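You operate a simulated robot arm through the tools that you are given. There is no shell and no other tool. Be economical: measure what you need, move in short steps, check, and stop when the job is done.

You run a simulated robot arm. Do the job below in one go: nothing can be reset, and whatever is moved stays where it is left.

JOB
Fetch the wooden tamper and set it on the top of the radiator sill. Then take the round glue brush and put it on top of the grey rubber pad. Then fetch the orange vase and stand it on top of the stemmed glass. Then open the cupboard door with the bow handle. The order counts. Set down upright: wooden tamper, orange vase.

It is judged by the outcome, as a careful person would: the job done as asked, and still so three seconds after it is handed in. It fails if anything else is knocked over, pushed out of place, dropped, spilled or broken.

ROBOT AND FRAMES
A 7-joint arm with a two-finger parallel gripper on a trunk, on a base that drives. Base frame: it is fixed to the floor where the robot stands at the start and does not move with it; the origin is under the middle of the robot, x ahead of it, y to its left, z up. Lengths are in m, angles in degrees, forces in N, time in s.
With the tool pointing down near the work surface it reaches from about 0.22 to 0.74 m from the robot's upright axis, wherever it stands. Its first joint turns from -166.0 to 166.0 degrees. Places, roughly: cupboard door with the bow handle [0.4, 3, 0.4]; grey rubber pad (8x5x5 cm) [-2.5, 0.3, 0.8]; orange vase (7x7x13 cm) [-2.3, -1.1, 0.9]; round glue brush (4x4x9 cm) [0.5, -0.4, 0.8]; stemmed glass (8x8x15 cm) [-1.8, 3.3, 1.2]; top of the radiator sill [-0.4, -1.1, 0.8]; wooden tamper (10x10x13 cm) [0.6, 0, 0.8]. Payload 1.57 kg.
The TCP is the grasp point between the finger pads, 0.03 m short of the fingertips. In the tool frame z runs along the fingers and y along their closing line. Largest opening 0.11 m; finger width 0.024, thickness 0.012; the body of the gripper, 0.048 by 0.112 m, starts 0.078 m behind the TCP.
Orientation is that of the tool frame in the base frame, as a unit quaternion [x, y, z, w]. With the fingers straight down and closing along the base's y, the tool's x points along the base's -x, its y along +y and its z along -z.

CONTROLS
- The arm moves only by the tool step_arm. Its argument "rows" is one flat list of numbers, 7 for each row, row after row: the shift along the base's x, y, z in m, then the turn, a rotation vector about the base's x, y, z in degrees, then the opening, from 0 (shut) to 1 (fully open). In form: [tx, ty, tz, wx, wy, wz, claw, tx, ty, tz, wx, wy, wz, claw, ...]. A call has 1 to 20 rows; each row is the pose to reach, as a shift and turn from the pose commanded when the call began. Rows are played at 5 a second. More than 0.05 m and 8.6 degrees between two rows, or a gripper value outside its range, and nothing of the call is played. Where a pose cannot be reached the arm comes as near as it can. A force on the tool above 40 N (or 10 N above the force at the start of the call, whichever is more), or a blocked arm, ends the call early, and 0.2 s more pass. Each finger travels about 0.045 m/s and halts on what it meets, pressing with about 38 N; the grip force reading is that of the motor and also rises with nothing between the fingers. The clock runs only during rows and for 0.2 s after the last one: add rows that repeat a pose to give the fingers time. It gives the time, the measured TCP pose, the force on the tool (base axes), the opening and the grip force at its end, in the units of the frame above (readings bear some noise), with the torque about the TCP (base axes, N m) and any sound that the robot's microphone picked up.
- Cameras (640 x 400 px; columns grow to the right, rows downward): "scene" is now at [-0.0062, 0.0961, 1.464]; the picture's right is [-0.75, -0.67, 0.00], its down [-0.48, 0.53, -0.70] and it looks along [0.46, -0.52, -0.72] (base axes); focal length 250 px, centre (320, 200). "wrist" rides on the gripper at [0.07, 0.016, -0.141] in the tool frame; the picture's right is [-0.23, 0.97, 0.00], its down [-0.86, -0.20, -0.48] and it looks along [-0.47, -0.11, 0.88] (tool axes); focal length 222 px, centre (320, 200).
- capture(camera): a new picture of that camera. No time passes.
- lift_body(by): slides the trunk up (or, below 0, down) by that many m; the arm and the scene camera ride with it, the base frame stays. It gives what a move gives, with no picture.
- drive_base(legs): drives the robot by 1 to 6 legs, each [ahead, turn to the left] in m and degrees, along the robot's own axes; the way and the turn of a leg run together, so that a leg with both is an arc; at most 1.5 m and 180 degrees a leg. The arm and the cameras ride along, it lands a little off, and it stops where it bumps. It gives what a move gives.
- head_to(pan, tilt): turns the head with the scene camera to pan (to the left, within 155 degrees either way) and tilt (down, from -29 to 69), counted from straight ahead of the robot. It gives what a move gives.
- locate(camera, pixels): for up to 12 pixels [column, row] of the newest picture of that camera ("zoom" is the newest enlarged one), the place [x, y, z] in the base frame of the surface seen there, good to about 0.002 m. No time passes.
- inspect(camera, box): a new picture of the part [left, top, right, bottom] of that camera's present view, enlarged. No time passes.
- hand_in(): hands the job in; it is judged then, once.

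Work in short steps. Measure before you move; look again where a grasp or a placing could have gone wrong, and mend it. You have 110 turns and 82 pictures in all, those below and enlarged ones among them. Open the gripper and draw the arm clear of the work before you hand the job in, unless the task says otherwise; then end with one line.

The tools are called after "Call:" as a command line: name --argument value ..., lists and objects as JSON in quotes. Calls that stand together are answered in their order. step_arm: Moves the arm, as the interface text tells. Its arguments: {"type":"object","properties":{"rows":{"type":"array"}},"required":["rows"]} The other tools are called the same way: lift_body (by) slides the trunk up or down; drive_base (legs) drives the base; head_to (pan, tilt) turns the head that bears the scene camera; capture (camera) takes a picture; locate (camera, pixels) gives the place of the surface under pixels of a picture; inspect (camera, box) takes an enlarged picture of a part of a camera's view; hand_in () hands the job in.

At the start:

```text
time_s: 0.0
tool_pos: [0.1623, -0.3586, 1.1536]
tool_rot: [0.001, 1.0, -0.001, 0.001]
wrist_force: [0.4, 0.4, 0.1]
ft_torque: [0.0, 0.01, 0.0]
width: 0.1102
grasp_force: 0.1
trunk travel left (down, up): [-0.4, 0.19]
robot x, y, heading: [0.0005, 0.002, -0.0]
head pan, tilt: [-48.3, 45.7]
```

scene: 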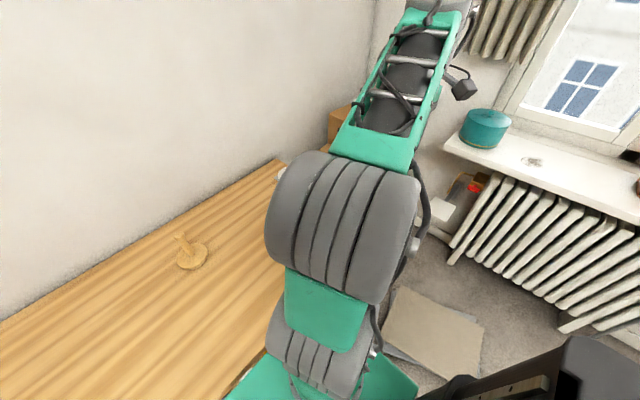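
wrist: 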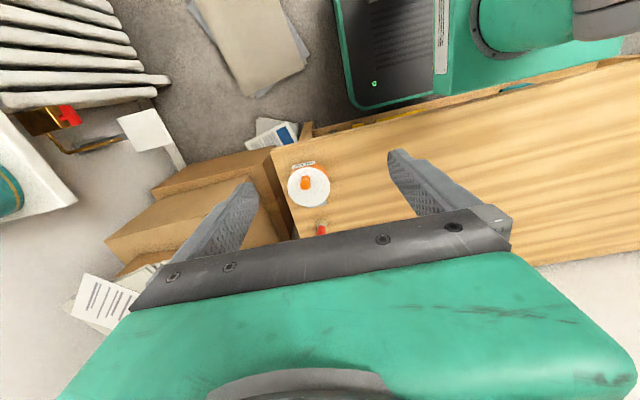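

The tamper shows in the scene at about (190,252). I enlarge it and also look at the wrist view's brush.

Call:
inspect --camera "scene" --box '[140, 210, 240, 290]'

Call:
locate --camera "scene" --pixels '[[180, 236], [186, 248], [192, 258], [178, 262], [206, 250], [540, 165], [484, 128], [470, 150], [600, 180], [620, 200]]'

Call:
locate --camera "wrist" --pixels '[[306, 182], [297, 195], [321, 230], [304, 164], [290, 210]]'

```text
5.00 times, centred on (190, 250) of scene
```

zoom: 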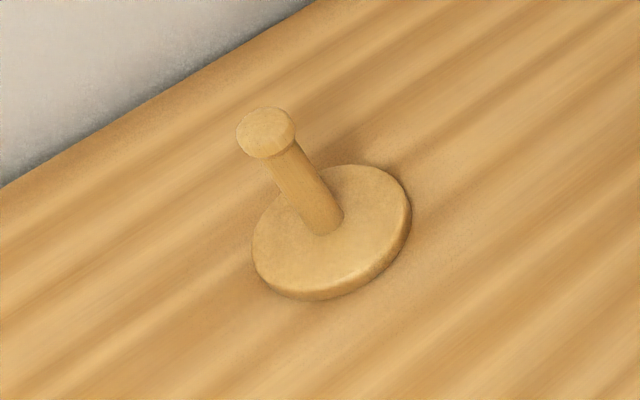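

```text
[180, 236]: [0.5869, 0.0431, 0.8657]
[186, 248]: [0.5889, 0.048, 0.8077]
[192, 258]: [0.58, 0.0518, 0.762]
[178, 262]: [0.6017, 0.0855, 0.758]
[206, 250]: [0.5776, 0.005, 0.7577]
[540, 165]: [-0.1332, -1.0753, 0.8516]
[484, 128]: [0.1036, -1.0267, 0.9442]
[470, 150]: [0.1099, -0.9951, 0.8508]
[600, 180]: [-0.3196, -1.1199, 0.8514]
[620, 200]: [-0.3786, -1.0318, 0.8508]
```

```text
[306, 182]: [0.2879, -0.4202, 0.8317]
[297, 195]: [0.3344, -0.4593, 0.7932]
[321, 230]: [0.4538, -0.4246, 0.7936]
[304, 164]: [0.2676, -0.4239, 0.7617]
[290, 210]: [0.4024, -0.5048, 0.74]
```

The tamper stands with a knob on a thin shaft. I measure it in the zoom.

Call:
locate --camera "zoom" --pixels '[[265, 125], [290, 165], [310, 195], [255, 245], [408, 195], [300, 293], [370, 170], [240, 130], [294, 132]]'

Call:
head_to --pan -100 --tilt 35

Call:
capture --camera "scene"

Call:
inspect --camera "wrist" --box '[260, 140, 380, 240]'

```text
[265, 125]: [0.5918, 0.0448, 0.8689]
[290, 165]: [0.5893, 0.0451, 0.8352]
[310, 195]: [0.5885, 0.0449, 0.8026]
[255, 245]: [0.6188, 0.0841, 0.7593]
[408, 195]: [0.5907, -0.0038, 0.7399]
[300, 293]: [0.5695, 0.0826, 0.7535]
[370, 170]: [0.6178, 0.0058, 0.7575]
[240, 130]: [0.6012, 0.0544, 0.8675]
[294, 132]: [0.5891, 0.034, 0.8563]
```

```text
time_s: 1.2
tool_pos: [0.1623, -0.3589, 1.1538]
tool_rot: [0.001, 1.0, 0.0, 0.0]
wrist_force: [0.2, 0.9, -0.8]
ft_torque: [0.0, -0.02, -0.03]
width: 0.1102
grasp_force: 0.1
trunk travel left (down, up): [-0.4, 0.19]
robot x, y, heading: [0.0002, 0.0058, 0.1]
head pan, tilt: [-100.0, 35.0]
```

```text
78 pictures are left
```

scene: 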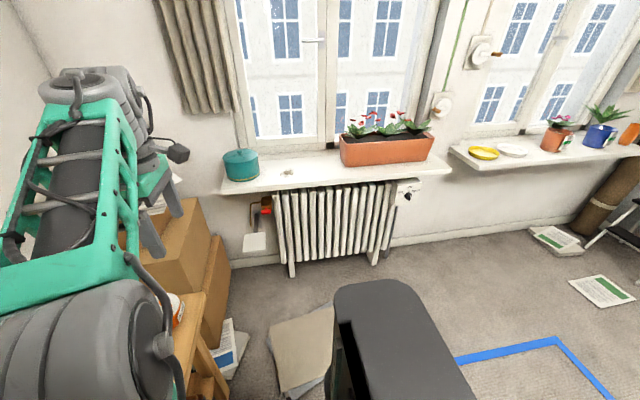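

```text
4.00 times, centred on (320, 190) of wrist
```

zoom: 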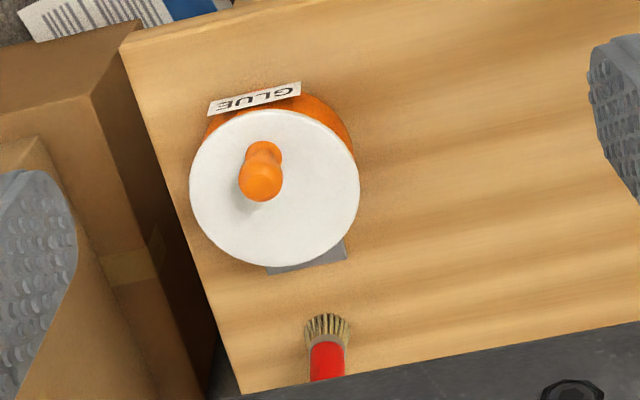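

The sill over the radiator holds a teal box, a small thing at (287,172) and a flower box. I measure its free part and edges.

Call:
locate --camera "scene" --pixels '[[245, 192], [338, 182], [430, 165], [287, 172], [300, 158], [310, 172], [325, 165], [343, 164], [258, 172], [340, 175], [432, 156], [270, 155]]'

Call:
inspect --camera "scene" --box '[200, 100, 440, 250]'

```text
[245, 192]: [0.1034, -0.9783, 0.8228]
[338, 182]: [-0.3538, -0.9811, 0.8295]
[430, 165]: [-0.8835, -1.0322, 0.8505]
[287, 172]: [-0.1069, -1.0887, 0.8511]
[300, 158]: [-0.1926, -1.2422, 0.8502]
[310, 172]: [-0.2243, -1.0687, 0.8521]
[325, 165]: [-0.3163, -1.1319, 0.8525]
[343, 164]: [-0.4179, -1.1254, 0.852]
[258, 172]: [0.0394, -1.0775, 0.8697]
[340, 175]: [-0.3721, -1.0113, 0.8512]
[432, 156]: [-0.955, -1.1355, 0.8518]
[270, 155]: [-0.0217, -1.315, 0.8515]
```

```text
2.67 times, centred on (320, 175) of scene
```

zoom: 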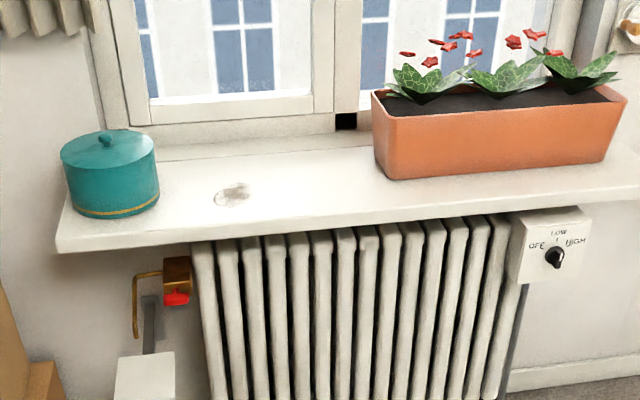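

Free spot on the sill: around (-0.26,-1.09), between the mark at (-0.11,-1.09) and the flower box (x<-0.40). First I bring the open gripper above the tamper at (0.594, 0.045).

Call:
step_arm --rows '[0.036, 0.034, -0.01, 0, 0, 0, 1, 0.072, 0.067, -0.02, 0, 0, 0, 1, 0.108, 0.101, -0.03, 0, 0, 0, 1, 0.144, 0.135, -0.04, 0, 0, 0, 1, 0.18, 0.168, -0.05, 0, 0, 0, 1, 0.216, 0.202, -0.06, 0, 0, 0, 1, 0.252, 0.236, -0.07, 0, 0, 0, 1, 0.288, 0.269, -0.08, 0, 0, 0, 1, 0.324, 0.303, -0.09, 0, 0, 0, 1, 0.36, 0.337, -0.1, 0, 0, 0, 1, 0.396, 0.37, -0.11, 0, 0, 0, 1, 0.432, 0.404, -0.12, 0, 0, 0, 1, 0.432, 0.404, -0.16, 0, 0, 0, 1, 0.432, 0.404, -0.2, 0, 0, 0, 1]'

Call:
capture --camera "wrist"

```text
refused: row 1 steps farther than a row can; nothing moved
```

```text
75 pictures are left
```

wrist: 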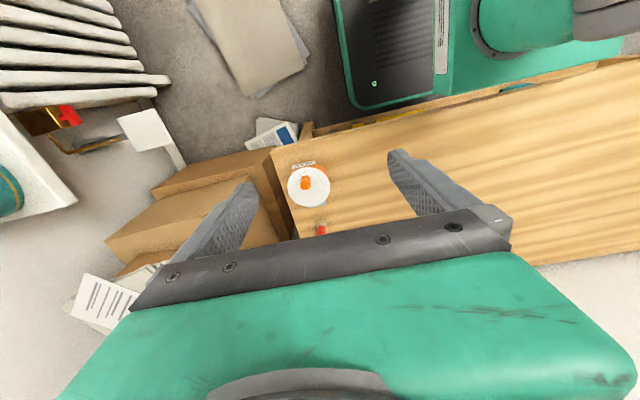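

The steps were just too long (0.0504). I use shorter ones.

Call:
step_arm --rows '[0.031, 0.029, -0.01, 0, 0, 0, 1, 0.062, 0.058, -0.02, 0, 0, 0, 1, 0.093, 0.087, -0.03, 0, 0, 0, 1, 0.124, 0.116, -0.04, 0, 0, 0, 1, 0.155, 0.145, -0.05, 0, 0, 0, 1, 0.186, 0.174, -0.06, 0, 0, 0, 1, 0.217, 0.203, -0.07, 0, 0, 0, 1, 0.248, 0.232, -0.08, 0, 0, 0, 1, 0.279, 0.261, -0.09, 0, 0, 0, 1, 0.31, 0.29, -0.1, 0, 0, 0, 1, 0.341, 0.319, -0.11, 0, 0, 0, 1, 0.372, 0.348, -0.12, 0, 0, 0, 1, 0.403, 0.377, -0.13, 0, 0, 0, 1, 0.432, 0.404, -0.14, 0, 0, 0, 1, 0.432, 0.404, -0.17, 0, 0, 0, 1, 0.432, 0.404, -0.2, 0, 0, 0, 1]'

Call:
capture --camera "wrist"

```text
time_s: 4.6
tool_pos: [0.5956, 0.0461, 0.9504]
tool_rot: [0.001, 1.0, 0.0, 0.0]
wrist_force: [-0.8, 0.3, -0.5]
ft_torque: [0.0, 0.04, -0.03]
width: 0.1098
grasp_force: 0.0
trunk travel left (down, up): [-0.4, 0.19]
robot x, y, heading: [0.0013, 0.0024, -0.1]
head pan, tilt: [-100.0, 35.0]
```

```text
74 pictures are left
```

wrist: 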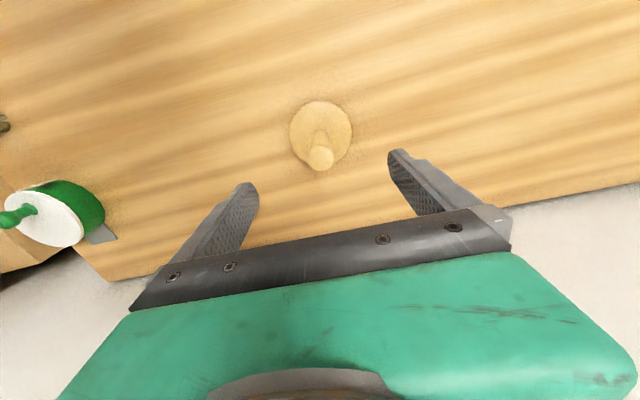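

The knob shows at (320,158) between the fingers. I verify its place.

Call:
locate --camera "wrist" --pixels '[[320, 156], [310, 156], [332, 156], [320, 148], [292, 130], [350, 130], [320, 102]]'

```text
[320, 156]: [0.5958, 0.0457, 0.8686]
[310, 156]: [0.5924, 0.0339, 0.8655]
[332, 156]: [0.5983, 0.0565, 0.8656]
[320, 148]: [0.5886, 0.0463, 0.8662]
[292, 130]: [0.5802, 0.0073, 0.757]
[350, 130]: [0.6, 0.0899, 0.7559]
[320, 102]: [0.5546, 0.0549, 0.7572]
```

The knob centre is at (0.596,0.046), right under the TCP. I go down 0.135 and close on the shaft.

Call:
step_arm --rows '[0, 0, -0.045, 0, 0, 0, 1, 0, 0, -0.09, 0, 0, 0, 1, 0, 0, -0.135, 0, 0, 0, 1, 0, 0, -0.135, 0, 0, 0, 1, 0, 0, -0.135, 0, 0, 0, 0, 0, 0, -0.135, 0, 0, 0, 0, 0, 0, -0.135, 0, 0, 0, 0, 0, 0, -0.135, 0, 0, 0, 0, 0, 0, -0.135, 0, 0, 0, 0, 0, 0, -0.135, 0, 0, 0, 0, 0, 0, -0.135, 0, 0, 0, 0]'

Call:
capture --camera "wrist"

```text
time_s: 7.0
tool_pos: [0.5958, 0.0467, 0.8199]
tool_rot: [0.001, 1.0, -0.001, 0.001]
wrist_force: [1.0, -1.3, 0.9]
ft_torque: [0.01, -0.02, 0.01]
width: 0.0289
grasp_force: 35.8
trunk travel left (down, up): [-0.4, 0.19]
robot x, y, heading: [-0.0044, 0.0045, -0.2]
head pan, tilt: [-100.0, 35.0]
```

```text
73 pictures are left
```

wrist: 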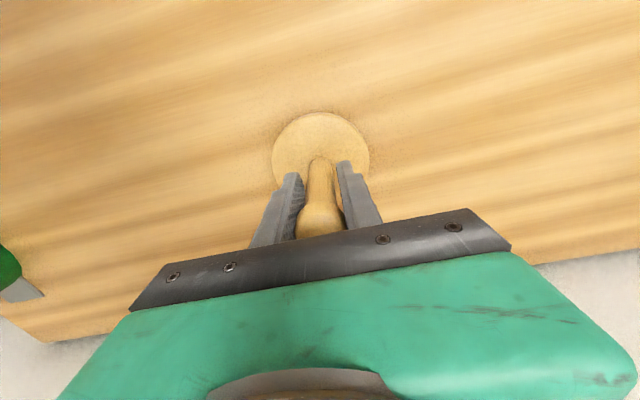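

The knob is held (0.029 wide). I lift it, and check the floor mats at (300,350) for the drive to the sill.

Call:
step_arm --rows '[0, 0, 0.02, 0, 0, 0, 0, 0, 0, 0.06, 0, 0, 0, 0, 0, 0, 0.1, 0, 0, 0, 0, 0, 0, 0.14, 0, 0, 0, 0, -0.02, -0.01, 0.18, 0, 0, 0, 0, -0.06, -0.02, 0.2, 0, 0, 0, 0, -0.1, -0.03, 0.22, 0, 0, 0, 0, -0.14, -0.04, 0.22, 0, 0, 0, 0]'

Call:
locate --camera "scene" --pixels '[[275, 330], [300, 385], [325, 310], [285, 275], [375, 262], [255, 245], [225, 350], [340, 280], [420, 300], [560, 240], [455, 360], [555, 340]]'

Call:
capture --camera "wrist"

```text
time_s: 8.8
tool_pos: [0.4544, 0.0049, 1.0395]
tool_rot: [0.001, 1.0, 0.0, 0.0]
wrist_force: [-0.4, 0.4, -1.7]
ft_torque: [-0.03, 0.01, 0.05]
width: 0.0288
grasp_force: 38.0
trunk travel left (down, up): [-0.4, 0.19]
robot x, y, heading: [0.0011, 0.0043, 0.2]
head pan, tilt: [-100.0, 35.0]
```

```text
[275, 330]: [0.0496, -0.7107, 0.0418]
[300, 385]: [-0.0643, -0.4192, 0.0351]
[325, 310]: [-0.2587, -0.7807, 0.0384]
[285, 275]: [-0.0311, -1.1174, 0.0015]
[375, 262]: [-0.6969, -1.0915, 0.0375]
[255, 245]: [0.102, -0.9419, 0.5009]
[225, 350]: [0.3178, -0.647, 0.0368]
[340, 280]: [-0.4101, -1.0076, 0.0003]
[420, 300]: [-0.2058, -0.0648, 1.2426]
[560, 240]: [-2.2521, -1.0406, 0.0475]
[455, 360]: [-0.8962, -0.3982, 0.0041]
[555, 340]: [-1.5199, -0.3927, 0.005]
```

```text
72 pictures are left
```

wrist: 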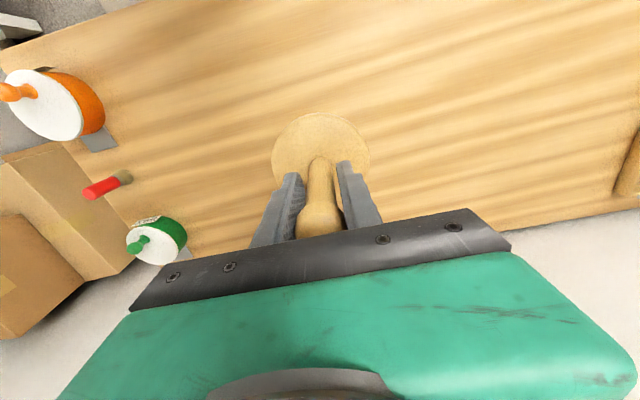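

A 4 cm cardboard stack lies at x 0.1…-0.26, y -0.4…-0.8, so I must drive round it. I look down past my base to see its footprint.

Call:
head_to --pan -110 --tilt 66

Call:
capture --camera "scene"

```text
time_s: 9.8
tool_pos: [0.4551, 0.0056, 1.0384]
tool_rot: [0.002, 1.0, 0.0, 0.0]
wrist_force: [0.1, 0.4, -1.0]
ft_torque: [0.04, 0.01, -0.01]
width: 0.0289
grasp_force: 37.9
trunk travel left (down, up): [-0.4, 0.19]
robot x, y, heading: [0.0009, 0.0024, -0.1]
head pan, tilt: [-110.0, 66.0]
```

```text
71 pictures are left
```

scene: 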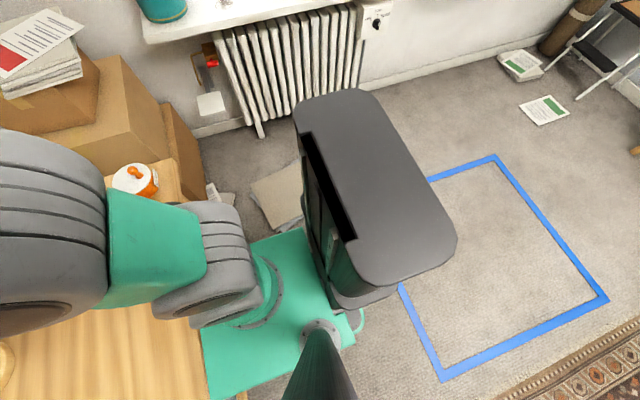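

Call:
locate --camera "scene" --pixels '[[275, 242], [335, 345], [215, 385], [300, 225], [262, 205], [300, 165], [330, 95], [450, 230], [400, 300], [496, 157], [605, 300], [443, 380]]'

```text
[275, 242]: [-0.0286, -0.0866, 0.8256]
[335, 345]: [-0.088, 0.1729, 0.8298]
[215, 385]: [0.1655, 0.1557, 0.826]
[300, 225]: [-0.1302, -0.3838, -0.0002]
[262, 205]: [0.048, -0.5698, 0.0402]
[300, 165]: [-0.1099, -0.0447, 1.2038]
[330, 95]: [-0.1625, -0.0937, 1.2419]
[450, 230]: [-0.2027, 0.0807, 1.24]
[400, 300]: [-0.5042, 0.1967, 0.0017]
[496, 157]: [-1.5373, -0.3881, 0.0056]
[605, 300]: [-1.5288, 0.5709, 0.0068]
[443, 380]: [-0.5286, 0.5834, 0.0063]
```

The floor behind (blue taped square) is free, the stack ends at x≈-0.27. I back off 0.65, turn right, and go ahead 0.5.

Call:
drive_base --legs '[[-0.65, 0], [0, -90], [0.5, 0]]'

Call:
head_to --pan 25 --tilt 45

Call:
capture --camera "scene"

```text
time_s: 19.8
tool_pos: [-0.6729, -0.9567, 1.0387]
tool_rot: [0.716, 0.698, 0.0, 0.0]
wrist_force: [-0.5, -0.5, -1.4]
ft_torque: [0.02, 0.02, 0.01]
width: 0.0287
grasp_force: 38.3
trunk travel left (down, up): [-0.4, 0.19]
robot x, y, heading: [-0.6665, -0.4998, -91.7]
head pan, tilt: [-110.0, 66.0]
```

```text
time_s: 22.0
tool_pos: [-0.6737, -0.9561, 1.0387]
tool_rot: [0.717, 0.697, 0.0, -0.001]
wrist_force: [-0.5, -0.4, -1.9]
ft_torque: [0.02, -0.01, -0.01]
width: 0.0285
grasp_force: 38.1
trunk travel left (down, up): [-0.4, 0.19]
robot x, y, heading: [-0.6652, -0.5036, -91.6]
head pan, tilt: [25.0, 45.0]
```

```text
70 pictures are left
```

scene: 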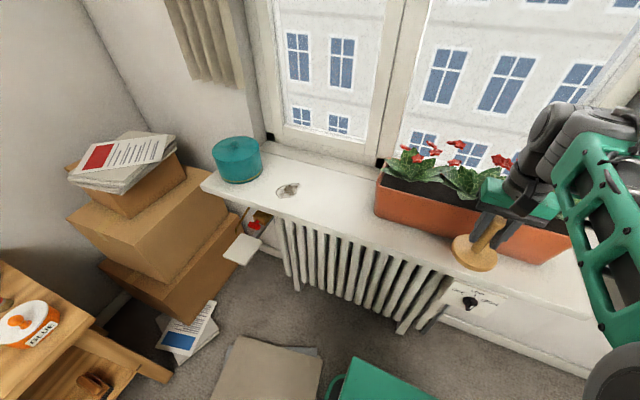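

The tamper hangs in front of the flower box. I carry it in +x to -0.28 along y≈-0.95, then in over the sill to y=-1.07.

Call:
step_arm --rows '[0.044, 0, 0.01, 0, 0, 0, 0, 0.088, 0, 0.01, 0, 0, 0, 0, 0.132, 0, 0.01, 0, 0, 0, 0, 0.176, 0, 0.01, 0, 0, 0, 0, 0.22, 0, 0.01, 0, 0, 0, 0, 0.264, 0, 0.01, 0, 0, 0, 0, 0.308, 0, 0.01, 0, 0, 0, 0, 0.352, 0, 0.01, 0, 0, 0, 0, 0.394, 0, 0.01, 0, 0, 0, 0, 0.394, -0.04, 0, 0, 0, 0, 0, 0.394, -0.08, 0, 0, 0, 0, 0, 0.394, -0.114, -0.02, 0, 0, 0, 0, 0.394, -0.114, -0.05, 0, 0, 0, 0]'

Call:
capture --camera "scene"

Call:
capture --camera "wrist"

```text
time_s: 24.8
tool_pos: [-0.2781, -1.0699, 0.9873]
tool_rot: [0.716, 0.699, 0.0, 0.0]
wrist_force: [-0.2, 0.0, -2.3]
ft_torque: [0.05, 0.01, -0.02]
width: 0.0287
grasp_force: 38.2
trunk travel left (down, up): [-0.4, 0.19]
robot x, y, heading: [-0.6636, -0.4956, -91.4]
head pan, tilt: [25.0, 45.0]
```

```text
69 pictures are left
```

scene: 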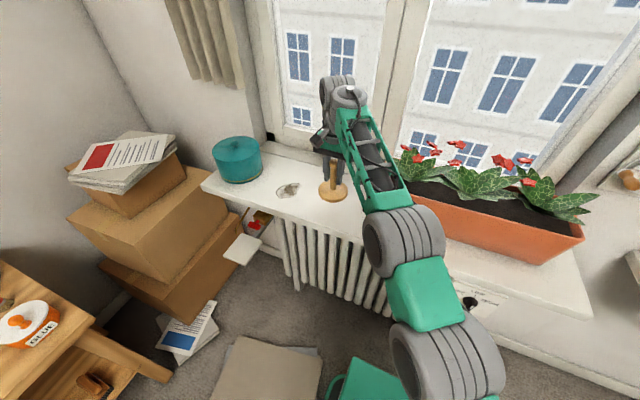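

```text
68 pictures are left
```

wrist: 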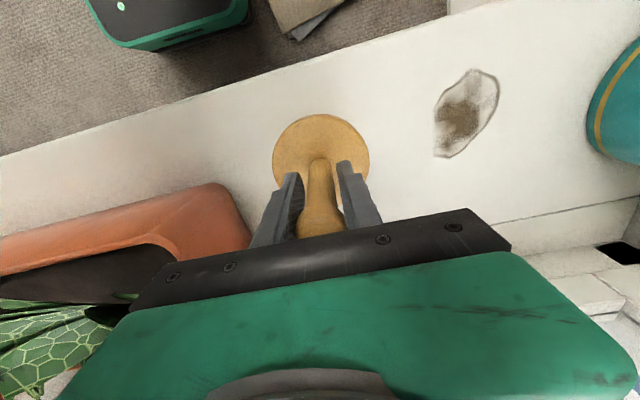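

Well placed, clear of the mark and the flower box. I lower it about 0.056.

Call:
step_arm --rows '[0, 0, -0.03, 0, 0, 0, 0, 0, 0, -0.048, 0, 0, 0, 0, 0, 0, -0.053, 0, 0, 0, 0, 0, 0, -0.056, 0, 0, 0, 0]'

```text
time_s: 25.8
tool_pos: [-0.2796, -1.0695, 0.9323]
tool_rot: [0.716, 0.698, 0.0, 0.0]
wrist_force: [-0.8, -0.4, -1.2]
ft_torque: [0.02, 0.01, 0.01]
width: 0.0291
grasp_force: 37.9
trunk travel left (down, up): [-0.4, 0.19]
robot x, y, heading: [-0.6662, -0.5025, -91.7]
head pan, tilt: [25.0, 45.0]
```

No contact yet; a few more millimetres.

Call:
step_arm --rows '[0, 0, -0.002, 0, 0, 0, 0, 0, 0, -0.004, 0, 0, 0, 0]'

Call:
inspect --camera "scene" --box '[270, 140, 400, 220]'

```text
time_s: 26.4
tool_pos: [-0.2781, -1.0679, 0.9279]
tool_rot: [0.716, 0.698, 0.0, -0.001]
wrist_force: [-0.4, -0.2, 1.0]
ft_torque: [0.01, -0.04, -0.02]
width: 0.0289
grasp_force: 37.8
trunk travel left (down, up): [-0.4, 0.19]
robot x, y, heading: [-0.6638, -0.4991, -91.5]
head pan, tilt: [25.0, 45.0]
```

```text
4.92 times, centred on (335, 180) of scene
```

zoom: 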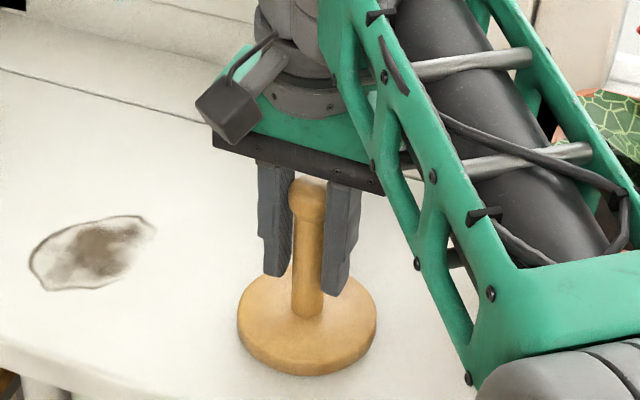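

The weight is off the wrist and the disc rests on the sill. I open and draw straight up.

Call:
step_arm --rows '[0, 0, 0, 0, 0, 0, 0.5, 0, 0, 0, 0, 0, 0, 0.7, 0, 0, 0, 0, 0, 0, 0.7, 0, 0, 0, 0, 0, 0, 0.7, 0, 0, 0.04, 0, 0, 0, 0.7, 0, 0, 0.08, 0, 0, 0, 0.7, 0, 0, 0.12, 0, 0, 0, 0.7, 0, 0, 0.16, 0, 0, 0, 0.7, 0, 0.04, 0.18, 0, 0, 0, 0.7, 0, 0.08, 0.2, 0, 0, 0, 0.7, 0, 0.12, 0.2, 0, 0, 0, 0.7, 0, 0.16, 0.2, 0, 0, 0, 0.7]'

Call:
capture --camera "wrist"

Call:
inspect --camera "scene" --box '[200, 100, 440, 250]'

```text
time_s: 29.0
tool_pos: [-0.2785, -0.9081, 1.1288]
tool_rot: [0.717, 0.697, -0.001, 0.0]
wrist_force: [-1.2, 0.3, 0.0]
ft_torque: [0.0, 0.0, 0.01]
width: 0.0771
grasp_force: 0.0
out of reach, approached as far as the arm can: row 7, 8, 9
trunk travel left (down, up): [-0.4, 0.19]
robot x, y, heading: [-0.6662, -0.5022, -91.4]
head pan, tilt: [25.0, 45.0]
```

```text
66 pictures are left
```

wrist: 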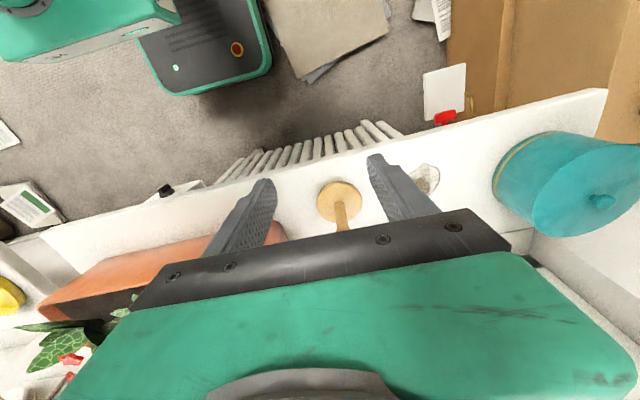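

```text
2.67 times, centred on (320, 175) of scene
```

zoom: 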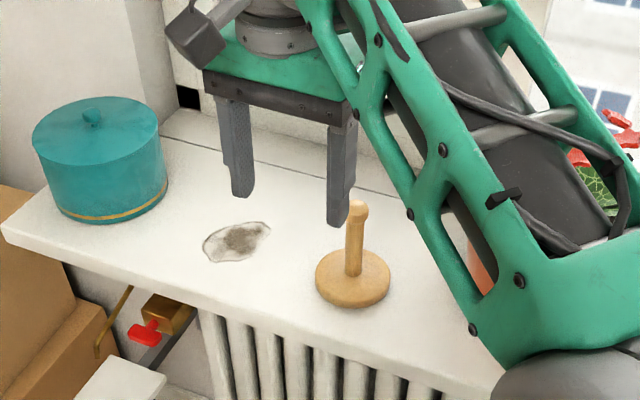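

The tamper stands upright on the sill. I bring the arm to the front and drive back to the bench.

Call:
step_arm --rows '[-0.04, 0, 0, 0, 0, 0, 1, -0.08, 0, 0, 0, 0, 0, 1, -0.12, 0, 0, 0, 0, 0, 1, -0.16, 0, 0, 0, 0, 0, 1, -0.2, 0, 0, 0, 0, 0, 1, -0.24, 0, 0, 0, 0, 0, 1, -0.28, 0, 0, 0, 0, 0, 1, -0.32, 0, 0, 0, 0, 0, 1, -0.36, 0, 0, 0, 0, 0, 1, -0.4, 0, 0, 0, 0, 0, 1]'

Call:
drive_base --legs '[[-0.5, 0], [0, 91.5], [0.63, 0]]'

Call:
head_to --pan -30 --tilt 50

Call:
capture --camera "scene"

Call:
capture --camera "wrist"

```text
time_s: 31.2
tool_pos: [-0.6793, -0.9082, 1.1284]
tool_rot: [0.716, 0.699, 0.0, 0.0]
wrist_force: [0.1, 0.7, 0.6]
ft_torque: [0.01, -0.01, -0.02]
width: 0.11
grasp_force: 0.1
trunk travel left (down, up): [-0.4, 0.19]
robot x, y, heading: [-0.6684, -0.5017, -91.3]
head pan, tilt: [25.0, 45.0]
```

```text
time_s: 41.1
tool_pos: [0.3811, -0.0217, 1.1284]
tool_rot: [0.007, 1.0, 0.0, 0.0]
wrist_force: [-1.2, 0.3, -0.6]
ft_torque: [0.02, -0.01, 0.01]
width: 0.1101
grasp_force: 0.0
trunk travel left (down, up): [-0.4, 0.19]
robot x, y, heading: [-0.0252, -0.0118, -0.8]
head pan, tilt: [25.0, 45.0]
```

```text
time_s: 42.3
tool_pos: [0.3817, -0.0222, 1.1276]
tool_rot: [0.007, 1.0, 0.0, 0.0]
wrist_force: [1.1, -0.3, -0.5]
ft_torque: [-0.03, -0.02, -0.02]
width: 0.11
grasp_force: 0.1
trunk travel left (down, up): [-0.4, 0.19]
robot x, y, heading: [-0.0249, -0.0133, -0.6]
head pan, tilt: [-30.0, 50.0]
```

```text
64 pictures are left
```

scene: 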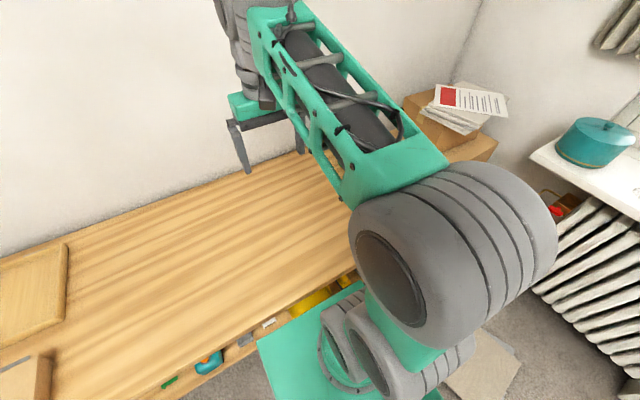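

```text
63 pictures are left
```

wrist: 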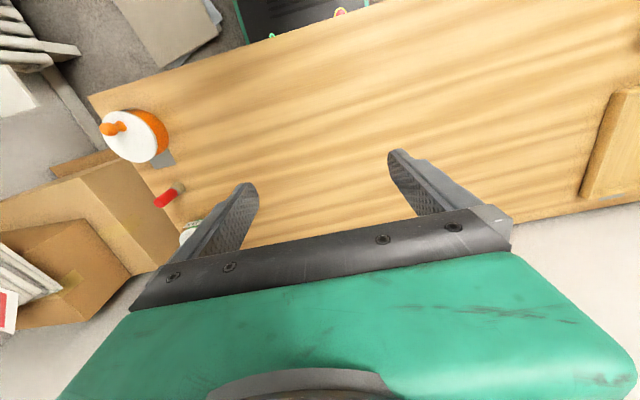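

I measure the brush at (165,197)–(180,187) and the pots.

Call:
inspect --camera "wrist" --box '[90, 90, 250, 250]'

Call:
locate --camera "wrist" --pixels '[[159, 202], [166, 197], [172, 192], [180, 186], [190, 235], [112, 128], [140, 140], [165, 158], [165, 132]]'

```text
2.50 times, centred on (170, 170) of wrist
```

zoom: 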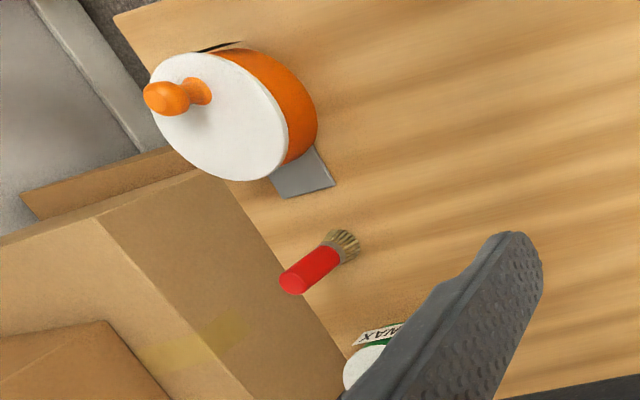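

```text
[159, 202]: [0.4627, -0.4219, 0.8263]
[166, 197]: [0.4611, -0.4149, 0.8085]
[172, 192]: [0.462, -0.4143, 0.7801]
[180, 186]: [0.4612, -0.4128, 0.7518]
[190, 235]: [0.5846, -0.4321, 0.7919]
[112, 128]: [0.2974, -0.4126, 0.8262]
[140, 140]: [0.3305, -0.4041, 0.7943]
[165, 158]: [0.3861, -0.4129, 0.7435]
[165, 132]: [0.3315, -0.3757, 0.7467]
```

The brush stands bristles down, handle top 0.827 at about (0.462,-0.421). I move above it with the gripper half open.

Call:
step_arm --rows '[0.008, -0.04, -0.015, 0, 0, 0, 0.6, 0.016, -0.08, -0.03, 0, 0, 0, 0.6, 0.024, -0.12, -0.045, 0, 0, 0, 0.6, 0.032, -0.16, -0.06, 0, 0, 0, 0.6, 0.04, -0.2, -0.075, 0, 0, 0, 0.6, 0.048, -0.24, -0.09, 0, 0, 0, 0.6, 0.056, -0.28, -0.105, 0, 0, 0, 0.6, 0.064, -0.32, -0.12, 0, 0, 0, 0.6, 0.072, -0.36, -0.135, 0, 0, 0, 0.6, 0.08, -0.399, -0.15, 0, 0, 0, 0.6, 0.08, -0.399, -0.18, 0, 0, 0, 0.6]'

Call:
capture --camera "wrist"

```text
time_s: 44.7
tool_pos: [0.4617, -0.4193, 0.9481]
tool_rot: [0.008, 1.0, 0.0, 0.001]
wrist_force: [0.4, -0.5, 0.9]
ft_torque: [-0.02, 0.0, -0.02]
width: 0.0663
grasp_force: 0.2
trunk travel left (down, up): [-0.4, 0.19]
robot x, y, heading: [-0.0258, -0.0115, -0.6]
head pan, tilt: [-30.0, 50.0]
```

```text
61 pictures are left
```

wrist: 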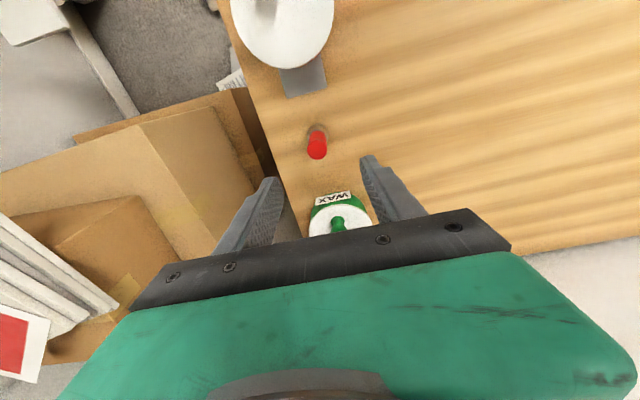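

Call:
locate --camera "wrist" --pixels '[[317, 152], [309, 152], [326, 152], [317, 160], [338, 222], [318, 220], [312, 205], [285, 20], [240, 130], [200, 150], [100, 220], [175, 200]]'

```text
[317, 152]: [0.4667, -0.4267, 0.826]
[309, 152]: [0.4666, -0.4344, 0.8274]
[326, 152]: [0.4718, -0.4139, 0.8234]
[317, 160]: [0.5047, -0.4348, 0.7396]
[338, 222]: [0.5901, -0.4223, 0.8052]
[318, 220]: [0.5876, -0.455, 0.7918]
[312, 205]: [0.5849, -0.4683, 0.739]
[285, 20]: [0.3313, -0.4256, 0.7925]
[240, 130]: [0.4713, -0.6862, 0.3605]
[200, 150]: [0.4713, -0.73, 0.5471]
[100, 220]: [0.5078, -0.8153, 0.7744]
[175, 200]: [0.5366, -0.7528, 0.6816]
```

The brush centre is at about (0.464,-0.423); nothing tall near the fingers. I go down to z≈0.797 and close.

Call:
step_arm --rows '[0.002, -0.004, -0.04, 0, 0, 0, 0.6, 0.002, -0.004, -0.08, 0, 0, 0, 0.6, 0.002, -0.004, -0.12, 0, 0, 0, 0.6, 0.002, -0.004, -0.15, 0, 0, 0, 0.6, 0.002, -0.004, -0.15, 0, 0, 0, 0.6, 0.002, -0.004, -0.15, 0, 0, 0, 0, 0.002, -0.004, -0.15, 0, 0, 0, 0, 0.002, -0.004, -0.15, 0, 0, 0, 0, 0.002, -0.004, -0.15, 0, 0, 0, 0, 0.002, -0.004, -0.15, 0, 0, 0, 0]'

Call:
capture --camera "wrist"

```text
time_s: 46.9
tool_pos: [0.4645, -0.422, 0.7969]
tool_rot: [0.006, 1.0, 0.0, 0.0]
wrist_force: [0.6, -0.1, -0.2]
ft_torque: [-0.01, 0.0, -0.04]
width: 0.0235
grasp_force: 35.2
trunk travel left (down, up): [-0.4, 0.19]
robot x, y, heading: [-0.0262, -0.0127, -0.9]
head pan, tilt: [-30.0, 50.0]
```

```text
60 pictures are left
```

wrist: 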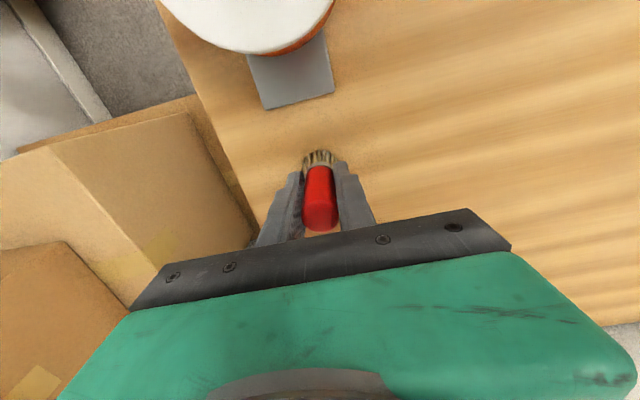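

Held (0.0235 wide). I lift and bring it in front, then back off and turn round to view the far side of the room.

Call:
step_arm --rows '[0, 0, 0.03, 0, 0, 0, 0, 0, 0, 0.07, 0, 0, 0, 0, 0, 0, 0.11, 0, 0, 0, 0, 0, 0, 0.15, 0, 0, 0, 0, 0, 0, 0.19, 0, 0, 0, 0, 0, 0.04, 0.21, 0, 0, 0, 0, 0, 0.08, 0.23, 0, 0, 0, 0, 0, 0.12, 0.25, 0, 0, 0, 0, 0, 0.16, 0.25, 0, 0, 0, 0, 0, 0.2, 0.25, 0, 0, 0, 0, 0, 0.24, 0.25, 0, 0, 0, 0, 0, 0.28, 0.25, 0, 0, 0, 0, -0.02, 0.32, 0.25, 0, 0, 0, 0, -0.04, 0.36, 0.25, 0, 0, 0, 0, -0.06, 0.4, 0.25, 0, 0, 0, 0]'

Call:
drive_base --legs '[[-0.5, 0], [0, 180]]'

Call:
head_to --pan -28 --tilt 30

Call:
capture --camera "scene"

```text
time_s: 50.1
tool_pos: [0.4042, -0.0239, 1.048]
tool_rot: [0.007, 1.0, 0.0, 0.0]
wrist_force: [0.9, 0.5, 0.1]
ft_torque: [0.0, 0.03, -0.01]
width: 0.0235
grasp_force: 35.6
trunk travel left (down, up): [-0.4, 0.19]
robot x, y, heading: [-0.0255, -0.0091, -0.7]
head pan, tilt: [-30.0, 50.0]
```

```text
time_s: 60.5
tool_pos: [-0.952, -0.0105, 1.048]
tool_rot: [1.0, 0.012, 0.0, 0.0]
wrist_force: [-0.8, -0.2, -1.9]
ft_torque: [-0.02, -0.01, 0.01]
width: 0.0234
grasp_force: 34.9
trunk travel left (down, up): [-0.4, 0.19]
robot x, y, heading: [-0.5237, -0.0081, -178.3]
head pan, tilt: [-30.0, 50.0]
```

```text
time_s: 61.3
tool_pos: [-0.9521, -0.0092, 1.0464]
tool_rot: [1.0, 0.011, 0.0, 0.0]
wrist_force: [-0.4, 0.4, -1.3]
ft_torque: [0.02, 0.01, 0.01]
width: 0.0233
grasp_force: 35.2
trunk travel left (down, up): [-0.4, 0.19]
robot x, y, heading: [-0.522, -0.0069, -178.5]
head pan, tilt: [-28.0, 30.0]
```

```text
59 pictures are left
```

scene: 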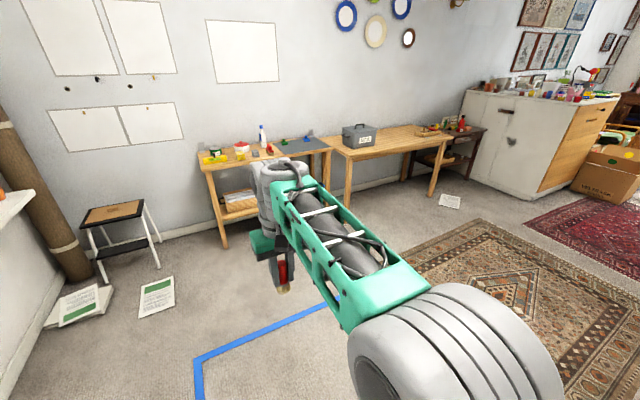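

The two benches stand along the far wall. I enlarge the one ahead.

Call:
inspect --camera "scene" --box '[180, 110, 340, 210]'

Call:
locate --camera "scene" --pixels '[[285, 141], [308, 138], [285, 150], [205, 170], [328, 150], [318, 140], [440, 137], [360, 143], [300, 145], [240, 155], [215, 160], [120, 215]]'

```text
4.00 times, centred on (260, 160) of scene
```

zoom: 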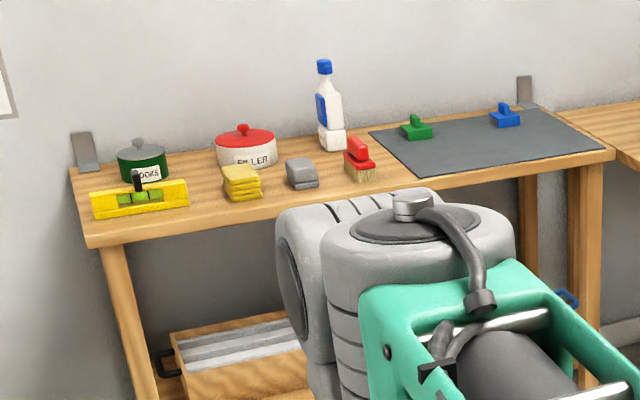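

```text
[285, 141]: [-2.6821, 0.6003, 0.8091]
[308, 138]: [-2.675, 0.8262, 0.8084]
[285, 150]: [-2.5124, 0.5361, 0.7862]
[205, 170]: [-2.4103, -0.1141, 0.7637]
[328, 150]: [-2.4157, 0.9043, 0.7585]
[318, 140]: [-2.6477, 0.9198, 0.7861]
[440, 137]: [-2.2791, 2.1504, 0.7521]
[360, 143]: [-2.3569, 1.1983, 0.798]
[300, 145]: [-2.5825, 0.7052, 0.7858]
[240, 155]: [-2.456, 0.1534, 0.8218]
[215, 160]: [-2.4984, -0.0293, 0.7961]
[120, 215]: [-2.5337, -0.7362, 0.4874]
```

The grey block at zoom (302,172) is the pad, near (-2.5,0.3). I drive to about (-1.9,0.28) facing the bench.

Call:
drive_base --legs '[[0, -13], [1.4, 0], [0, 11.5]]'

Call:
head_to --pan -5 --tilt 45

Call:
capture --camera "scene"

Call:
capture --camera "wrist"

```text
time_s: 69.9
tool_pos: [-2.3293, 0.2712, 1.047]
tool_rot: [1.0, 0.004, 0.0, 0.0]
wrist_force: [-0.4, -1.0, -0.3]
ft_torque: [0.03, 0.02, 0.04]
width: 0.0232
grasp_force: 36.1
trunk travel left (down, up): [-0.4, 0.19]
robot x, y, heading: [-1.896, 0.2677, -179.4]
head pan, tilt: [-28.0, 30.0]
```

```text
time_s: 70.7
tool_pos: [-2.3286, 0.2715, 1.047]
tool_rot: [1.0, 0.004, 0.001, 0.0]
wrist_force: [0.2, -0.7, -0.2]
ft_torque: [0.01, 0.02, -0.03]
width: 0.0234
grasp_force: 35.5
trunk travel left (down, up): [-0.4, 0.19]
robot x, y, heading: [-1.897, 0.2703, -179.3]
head pan, tilt: [-5.0, 45.0]
```

```text
57 pictures are left
```

scene: 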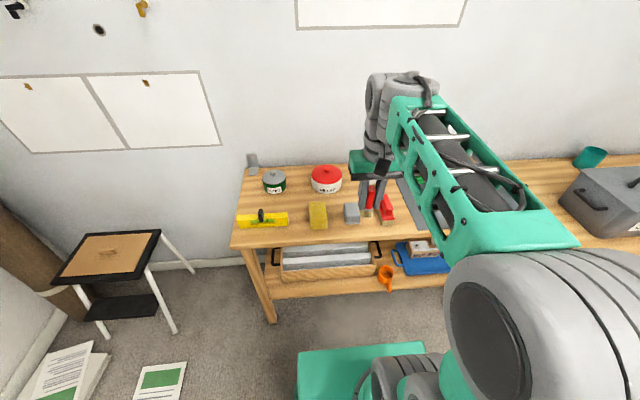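

```text
56 pictures are left
```

wrist: 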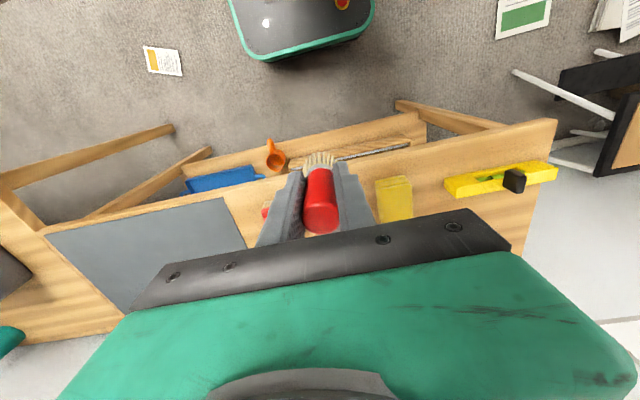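

The grey block shows at (352,212). I enlarge and measure.

Call:
inspect --camera "scene" --box '[300, 180, 410, 245]'

```text
5.82 times, centred on (355, 212) of scene
```

zoom: 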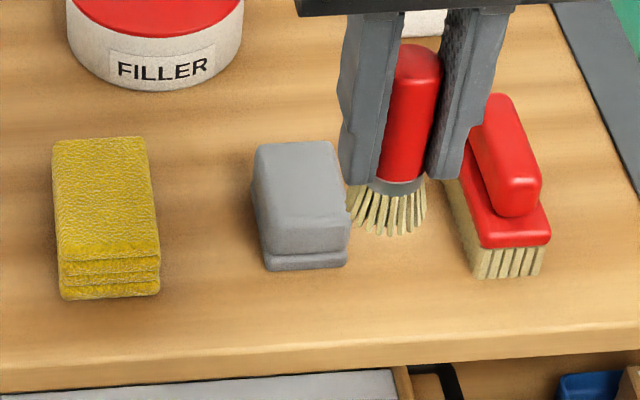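

Call:
locate --camera "zoom" --pixels '[[262, 150], [328, 148], [272, 238], [346, 226], [300, 190], [300, 170], [308, 225], [285, 270], [252, 195], [550, 240], [500, 110], [420, 30]]'

```text
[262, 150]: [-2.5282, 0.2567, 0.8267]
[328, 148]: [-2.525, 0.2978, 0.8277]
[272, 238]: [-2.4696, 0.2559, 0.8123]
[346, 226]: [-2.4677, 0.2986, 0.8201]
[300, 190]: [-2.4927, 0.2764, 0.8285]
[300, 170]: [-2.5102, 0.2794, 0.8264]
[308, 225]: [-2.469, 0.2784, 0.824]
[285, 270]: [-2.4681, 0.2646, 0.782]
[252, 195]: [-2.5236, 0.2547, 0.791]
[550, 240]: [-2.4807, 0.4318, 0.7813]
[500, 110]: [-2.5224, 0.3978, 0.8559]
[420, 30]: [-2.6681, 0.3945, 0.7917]
```

Pad top: z 0.827, centre about (-2.503,0.277). I bring the brush above it (bristles 0.057 below the TCP), then look.

Call:
step_arm --rows '[-0.044, 0.001, 0, 0, 0, 0, 0, -0.088, 0.003, 0, 0, 0, 0, 0, -0.132, 0.004, 0, 0, 0, 0, 0, -0.174, 0.0055, 0, 0, 0, 0, 0, -0.174, 0.0055, -0.04, 0, 0, 0, 0, -0.174, 0.0055, -0.08, 0, 0, 0, 0, -0.174, 0.0055, -0.115, 0, 0, 0, 0, -0.174, 0.0055, -0.135, 0, 0, 0, 0, -0.174, 0.0055, -0.14, 0, 0, 0, 0]'

Call:
inspect --camera "scene" --box '[300, 160, 410, 225]'

Call:
capture --camera "wrist"

```text
time_s: 72.7
tool_pos: [-2.5024, 0.2758, 0.9058]
tool_rot: [1.0, 0.004, -0.001, 0.0]
wrist_force: [-0.6, -0.2, -0.6]
ft_torque: [-0.04, 0.0, 0.01]
width: 0.0233
grasp_force: 35.5
trunk travel left (down, up): [-0.4, 0.19]
robot x, y, heading: [-1.897, 0.2691, -179.5]
head pan, tilt: [-5.0, 45.0]
```

```text
5.82 times, centred on (355, 192) of scene
```

zoom: 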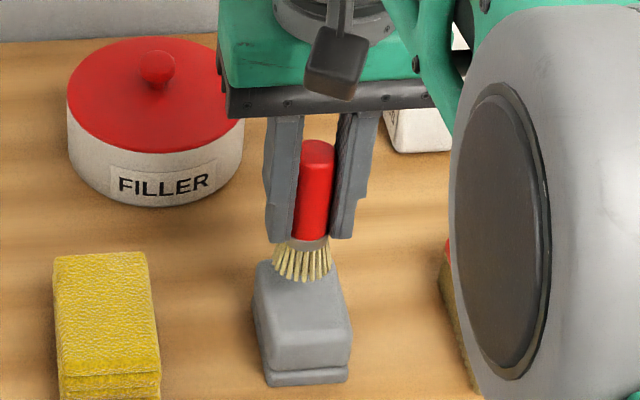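

```text
53 pictures are left
```

wrist: 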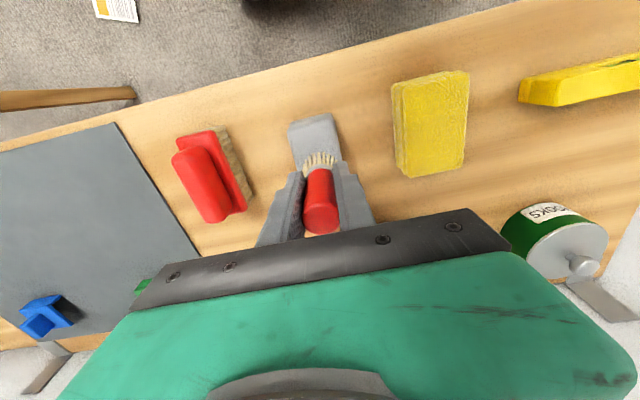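

Aligned over the pad; I lower the remaining 0.021 gently.

Call:
step_arm --rows '[0, 0, -0.012, 0, 0, 0, 0, 0, 0, -0.018, 0, 0, 0, 0, 0, 0, -0.021, 0, 0, 0, 0, 0, 0, -0.023, 0, 0, 0, 0]'

Call:
inspect --camera "scene" --box '[300, 160, 410, 225]'

```text
time_s: 73.7
tool_pos: [-2.5022, 0.277, 0.8832]
tool_rot: [1.0, 0.005, 0.0, 0.0]
wrist_force: [0.3, 0.7, 0.4]
ft_torque: [0.01, 0.03, 0.01]
width: 0.0234
grasp_force: 35.7
trunk travel left (down, up): [-0.4, 0.19]
robot x, y, heading: [-1.899, 0.2692, -179.4]
head pan, tilt: [-5.0, 45.0]
```

```text
5.82 times, centred on (355, 192) of scene
```

zoom: 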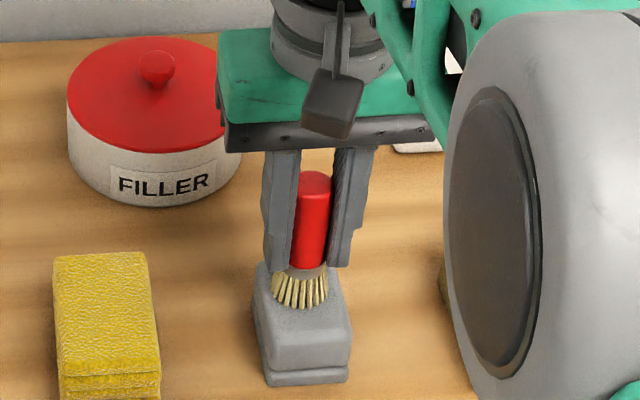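

I check with points whether the bristles touch yet.

Call:
locate --camera "zoom" --pixels '[[300, 304], [300, 290], [300, 315], [300, 330], [300, 340], [312, 180], [262, 275], [280, 300], [326, 295]]'

```text
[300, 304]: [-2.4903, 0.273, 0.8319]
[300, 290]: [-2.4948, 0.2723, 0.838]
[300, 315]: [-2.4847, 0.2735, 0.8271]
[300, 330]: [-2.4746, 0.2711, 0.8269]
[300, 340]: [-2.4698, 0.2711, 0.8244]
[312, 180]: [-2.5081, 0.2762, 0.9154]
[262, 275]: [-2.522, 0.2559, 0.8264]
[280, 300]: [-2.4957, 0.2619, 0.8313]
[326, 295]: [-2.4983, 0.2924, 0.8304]
```

The bristle ends are still ~3 mm above the pad (0.831 vs 0.827). I lower a bit more.

Call:
step_arm --rows '[0, 0, -0.002, 0, 0, 0, 0, 0, 0, -0.003, 0, 0, 0, 0]'

```text
time_s: 74.3
tool_pos: [-2.502, 0.2769, 0.8821]
tool_rot: [1.0, 0.004, -0.002, 0.0]
wrist_force: [2.1, -0.6, 7.6]
ft_torque: [0.01, -0.11, -0.01]
width: 0.0236
grasp_force: 35.5
trunk travel left (down, up): [-0.4, 0.19]
robot x, y, heading: [-1.8946, 0.2698, -179.4]
head pan, tilt: [-5.0, 45.0]
```

Contact (7.6 N upward). I open and draw straight up.

Call:
step_arm --rows '[0, 0, 0, 0, 0, 0, 0.3, 0, 0, 0, 0, 0, 0, 0.55, 0, 0, 0, 0, 0, 0, 0.55, 0, 0, 0, 0, 0, 0, 0.55, 0, 0, 0.03, 0, 0, 0, 0.55, 0, 0, 0.07, 0, 0, 0, 0.55, 0, 0, 0.11, 0, 0, 0, 0.55, 0, 0, 0.15, 0, 0, 0, 0.55, 0, 0, 0.19, 0, 0, 0, 0.55, 0.04, 0, 0.21, 0, 0, 0, 0.55, 0.08, 0, 0.21, 0, 0, 0, 0.55, 0.12, 0, 0.21, 0, 0, 0, 0.55]'

Call:
inspect --camera "scene" --box '[300, 160, 410, 225]'

```text
time_s: 76.9
tool_pos: [-2.3854, 0.2778, 1.0894]
tool_rot: [1.0, 0.004, -0.001, 0.0]
wrist_force: [-0.1, -0.1, -0.8]
ft_torque: [0.01, 0.01, 0.02]
width: 0.0603
grasp_force: 0.1
trunk travel left (down, up): [-0.4, 0.19]
robot x, y, heading: [-1.897, 0.2684, -179.3]
head pan, tilt: [-5.0, 45.0]
```

```text
5.82 times, centred on (355, 192) of scene
```

zoom: 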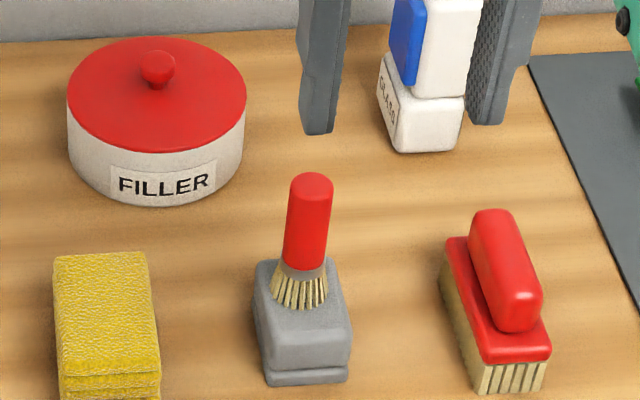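

The brush stands on the pad. Now I look to my left at the second sill for the orange vase.

Call:
head_to --pan 72 --tilt 25

Call:
capture --camera "scene"

```text
time_s: 78.4
tool_pos: [-2.3849, 0.2783, 1.09]
tool_rot: [1.0, 0.004, 0.0, 0.0]
wrist_force: [-0.9, -0.3, 0.9]
ft_torque: [0.03, -0.02, -0.01]
width: 0.0606
grasp_force: 0.1
trunk travel left (down, up): [-0.4, 0.19]
robot x, y, heading: [-1.8975, 0.2679, -179.6]
head pan, tilt: [72.0, 25.0]
```

```text
50 pictures are left
```

scene: 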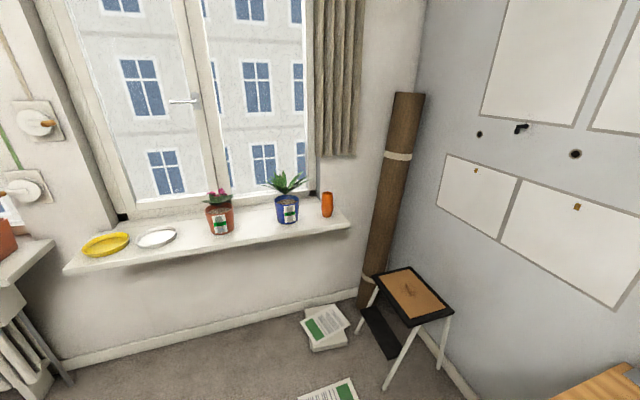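

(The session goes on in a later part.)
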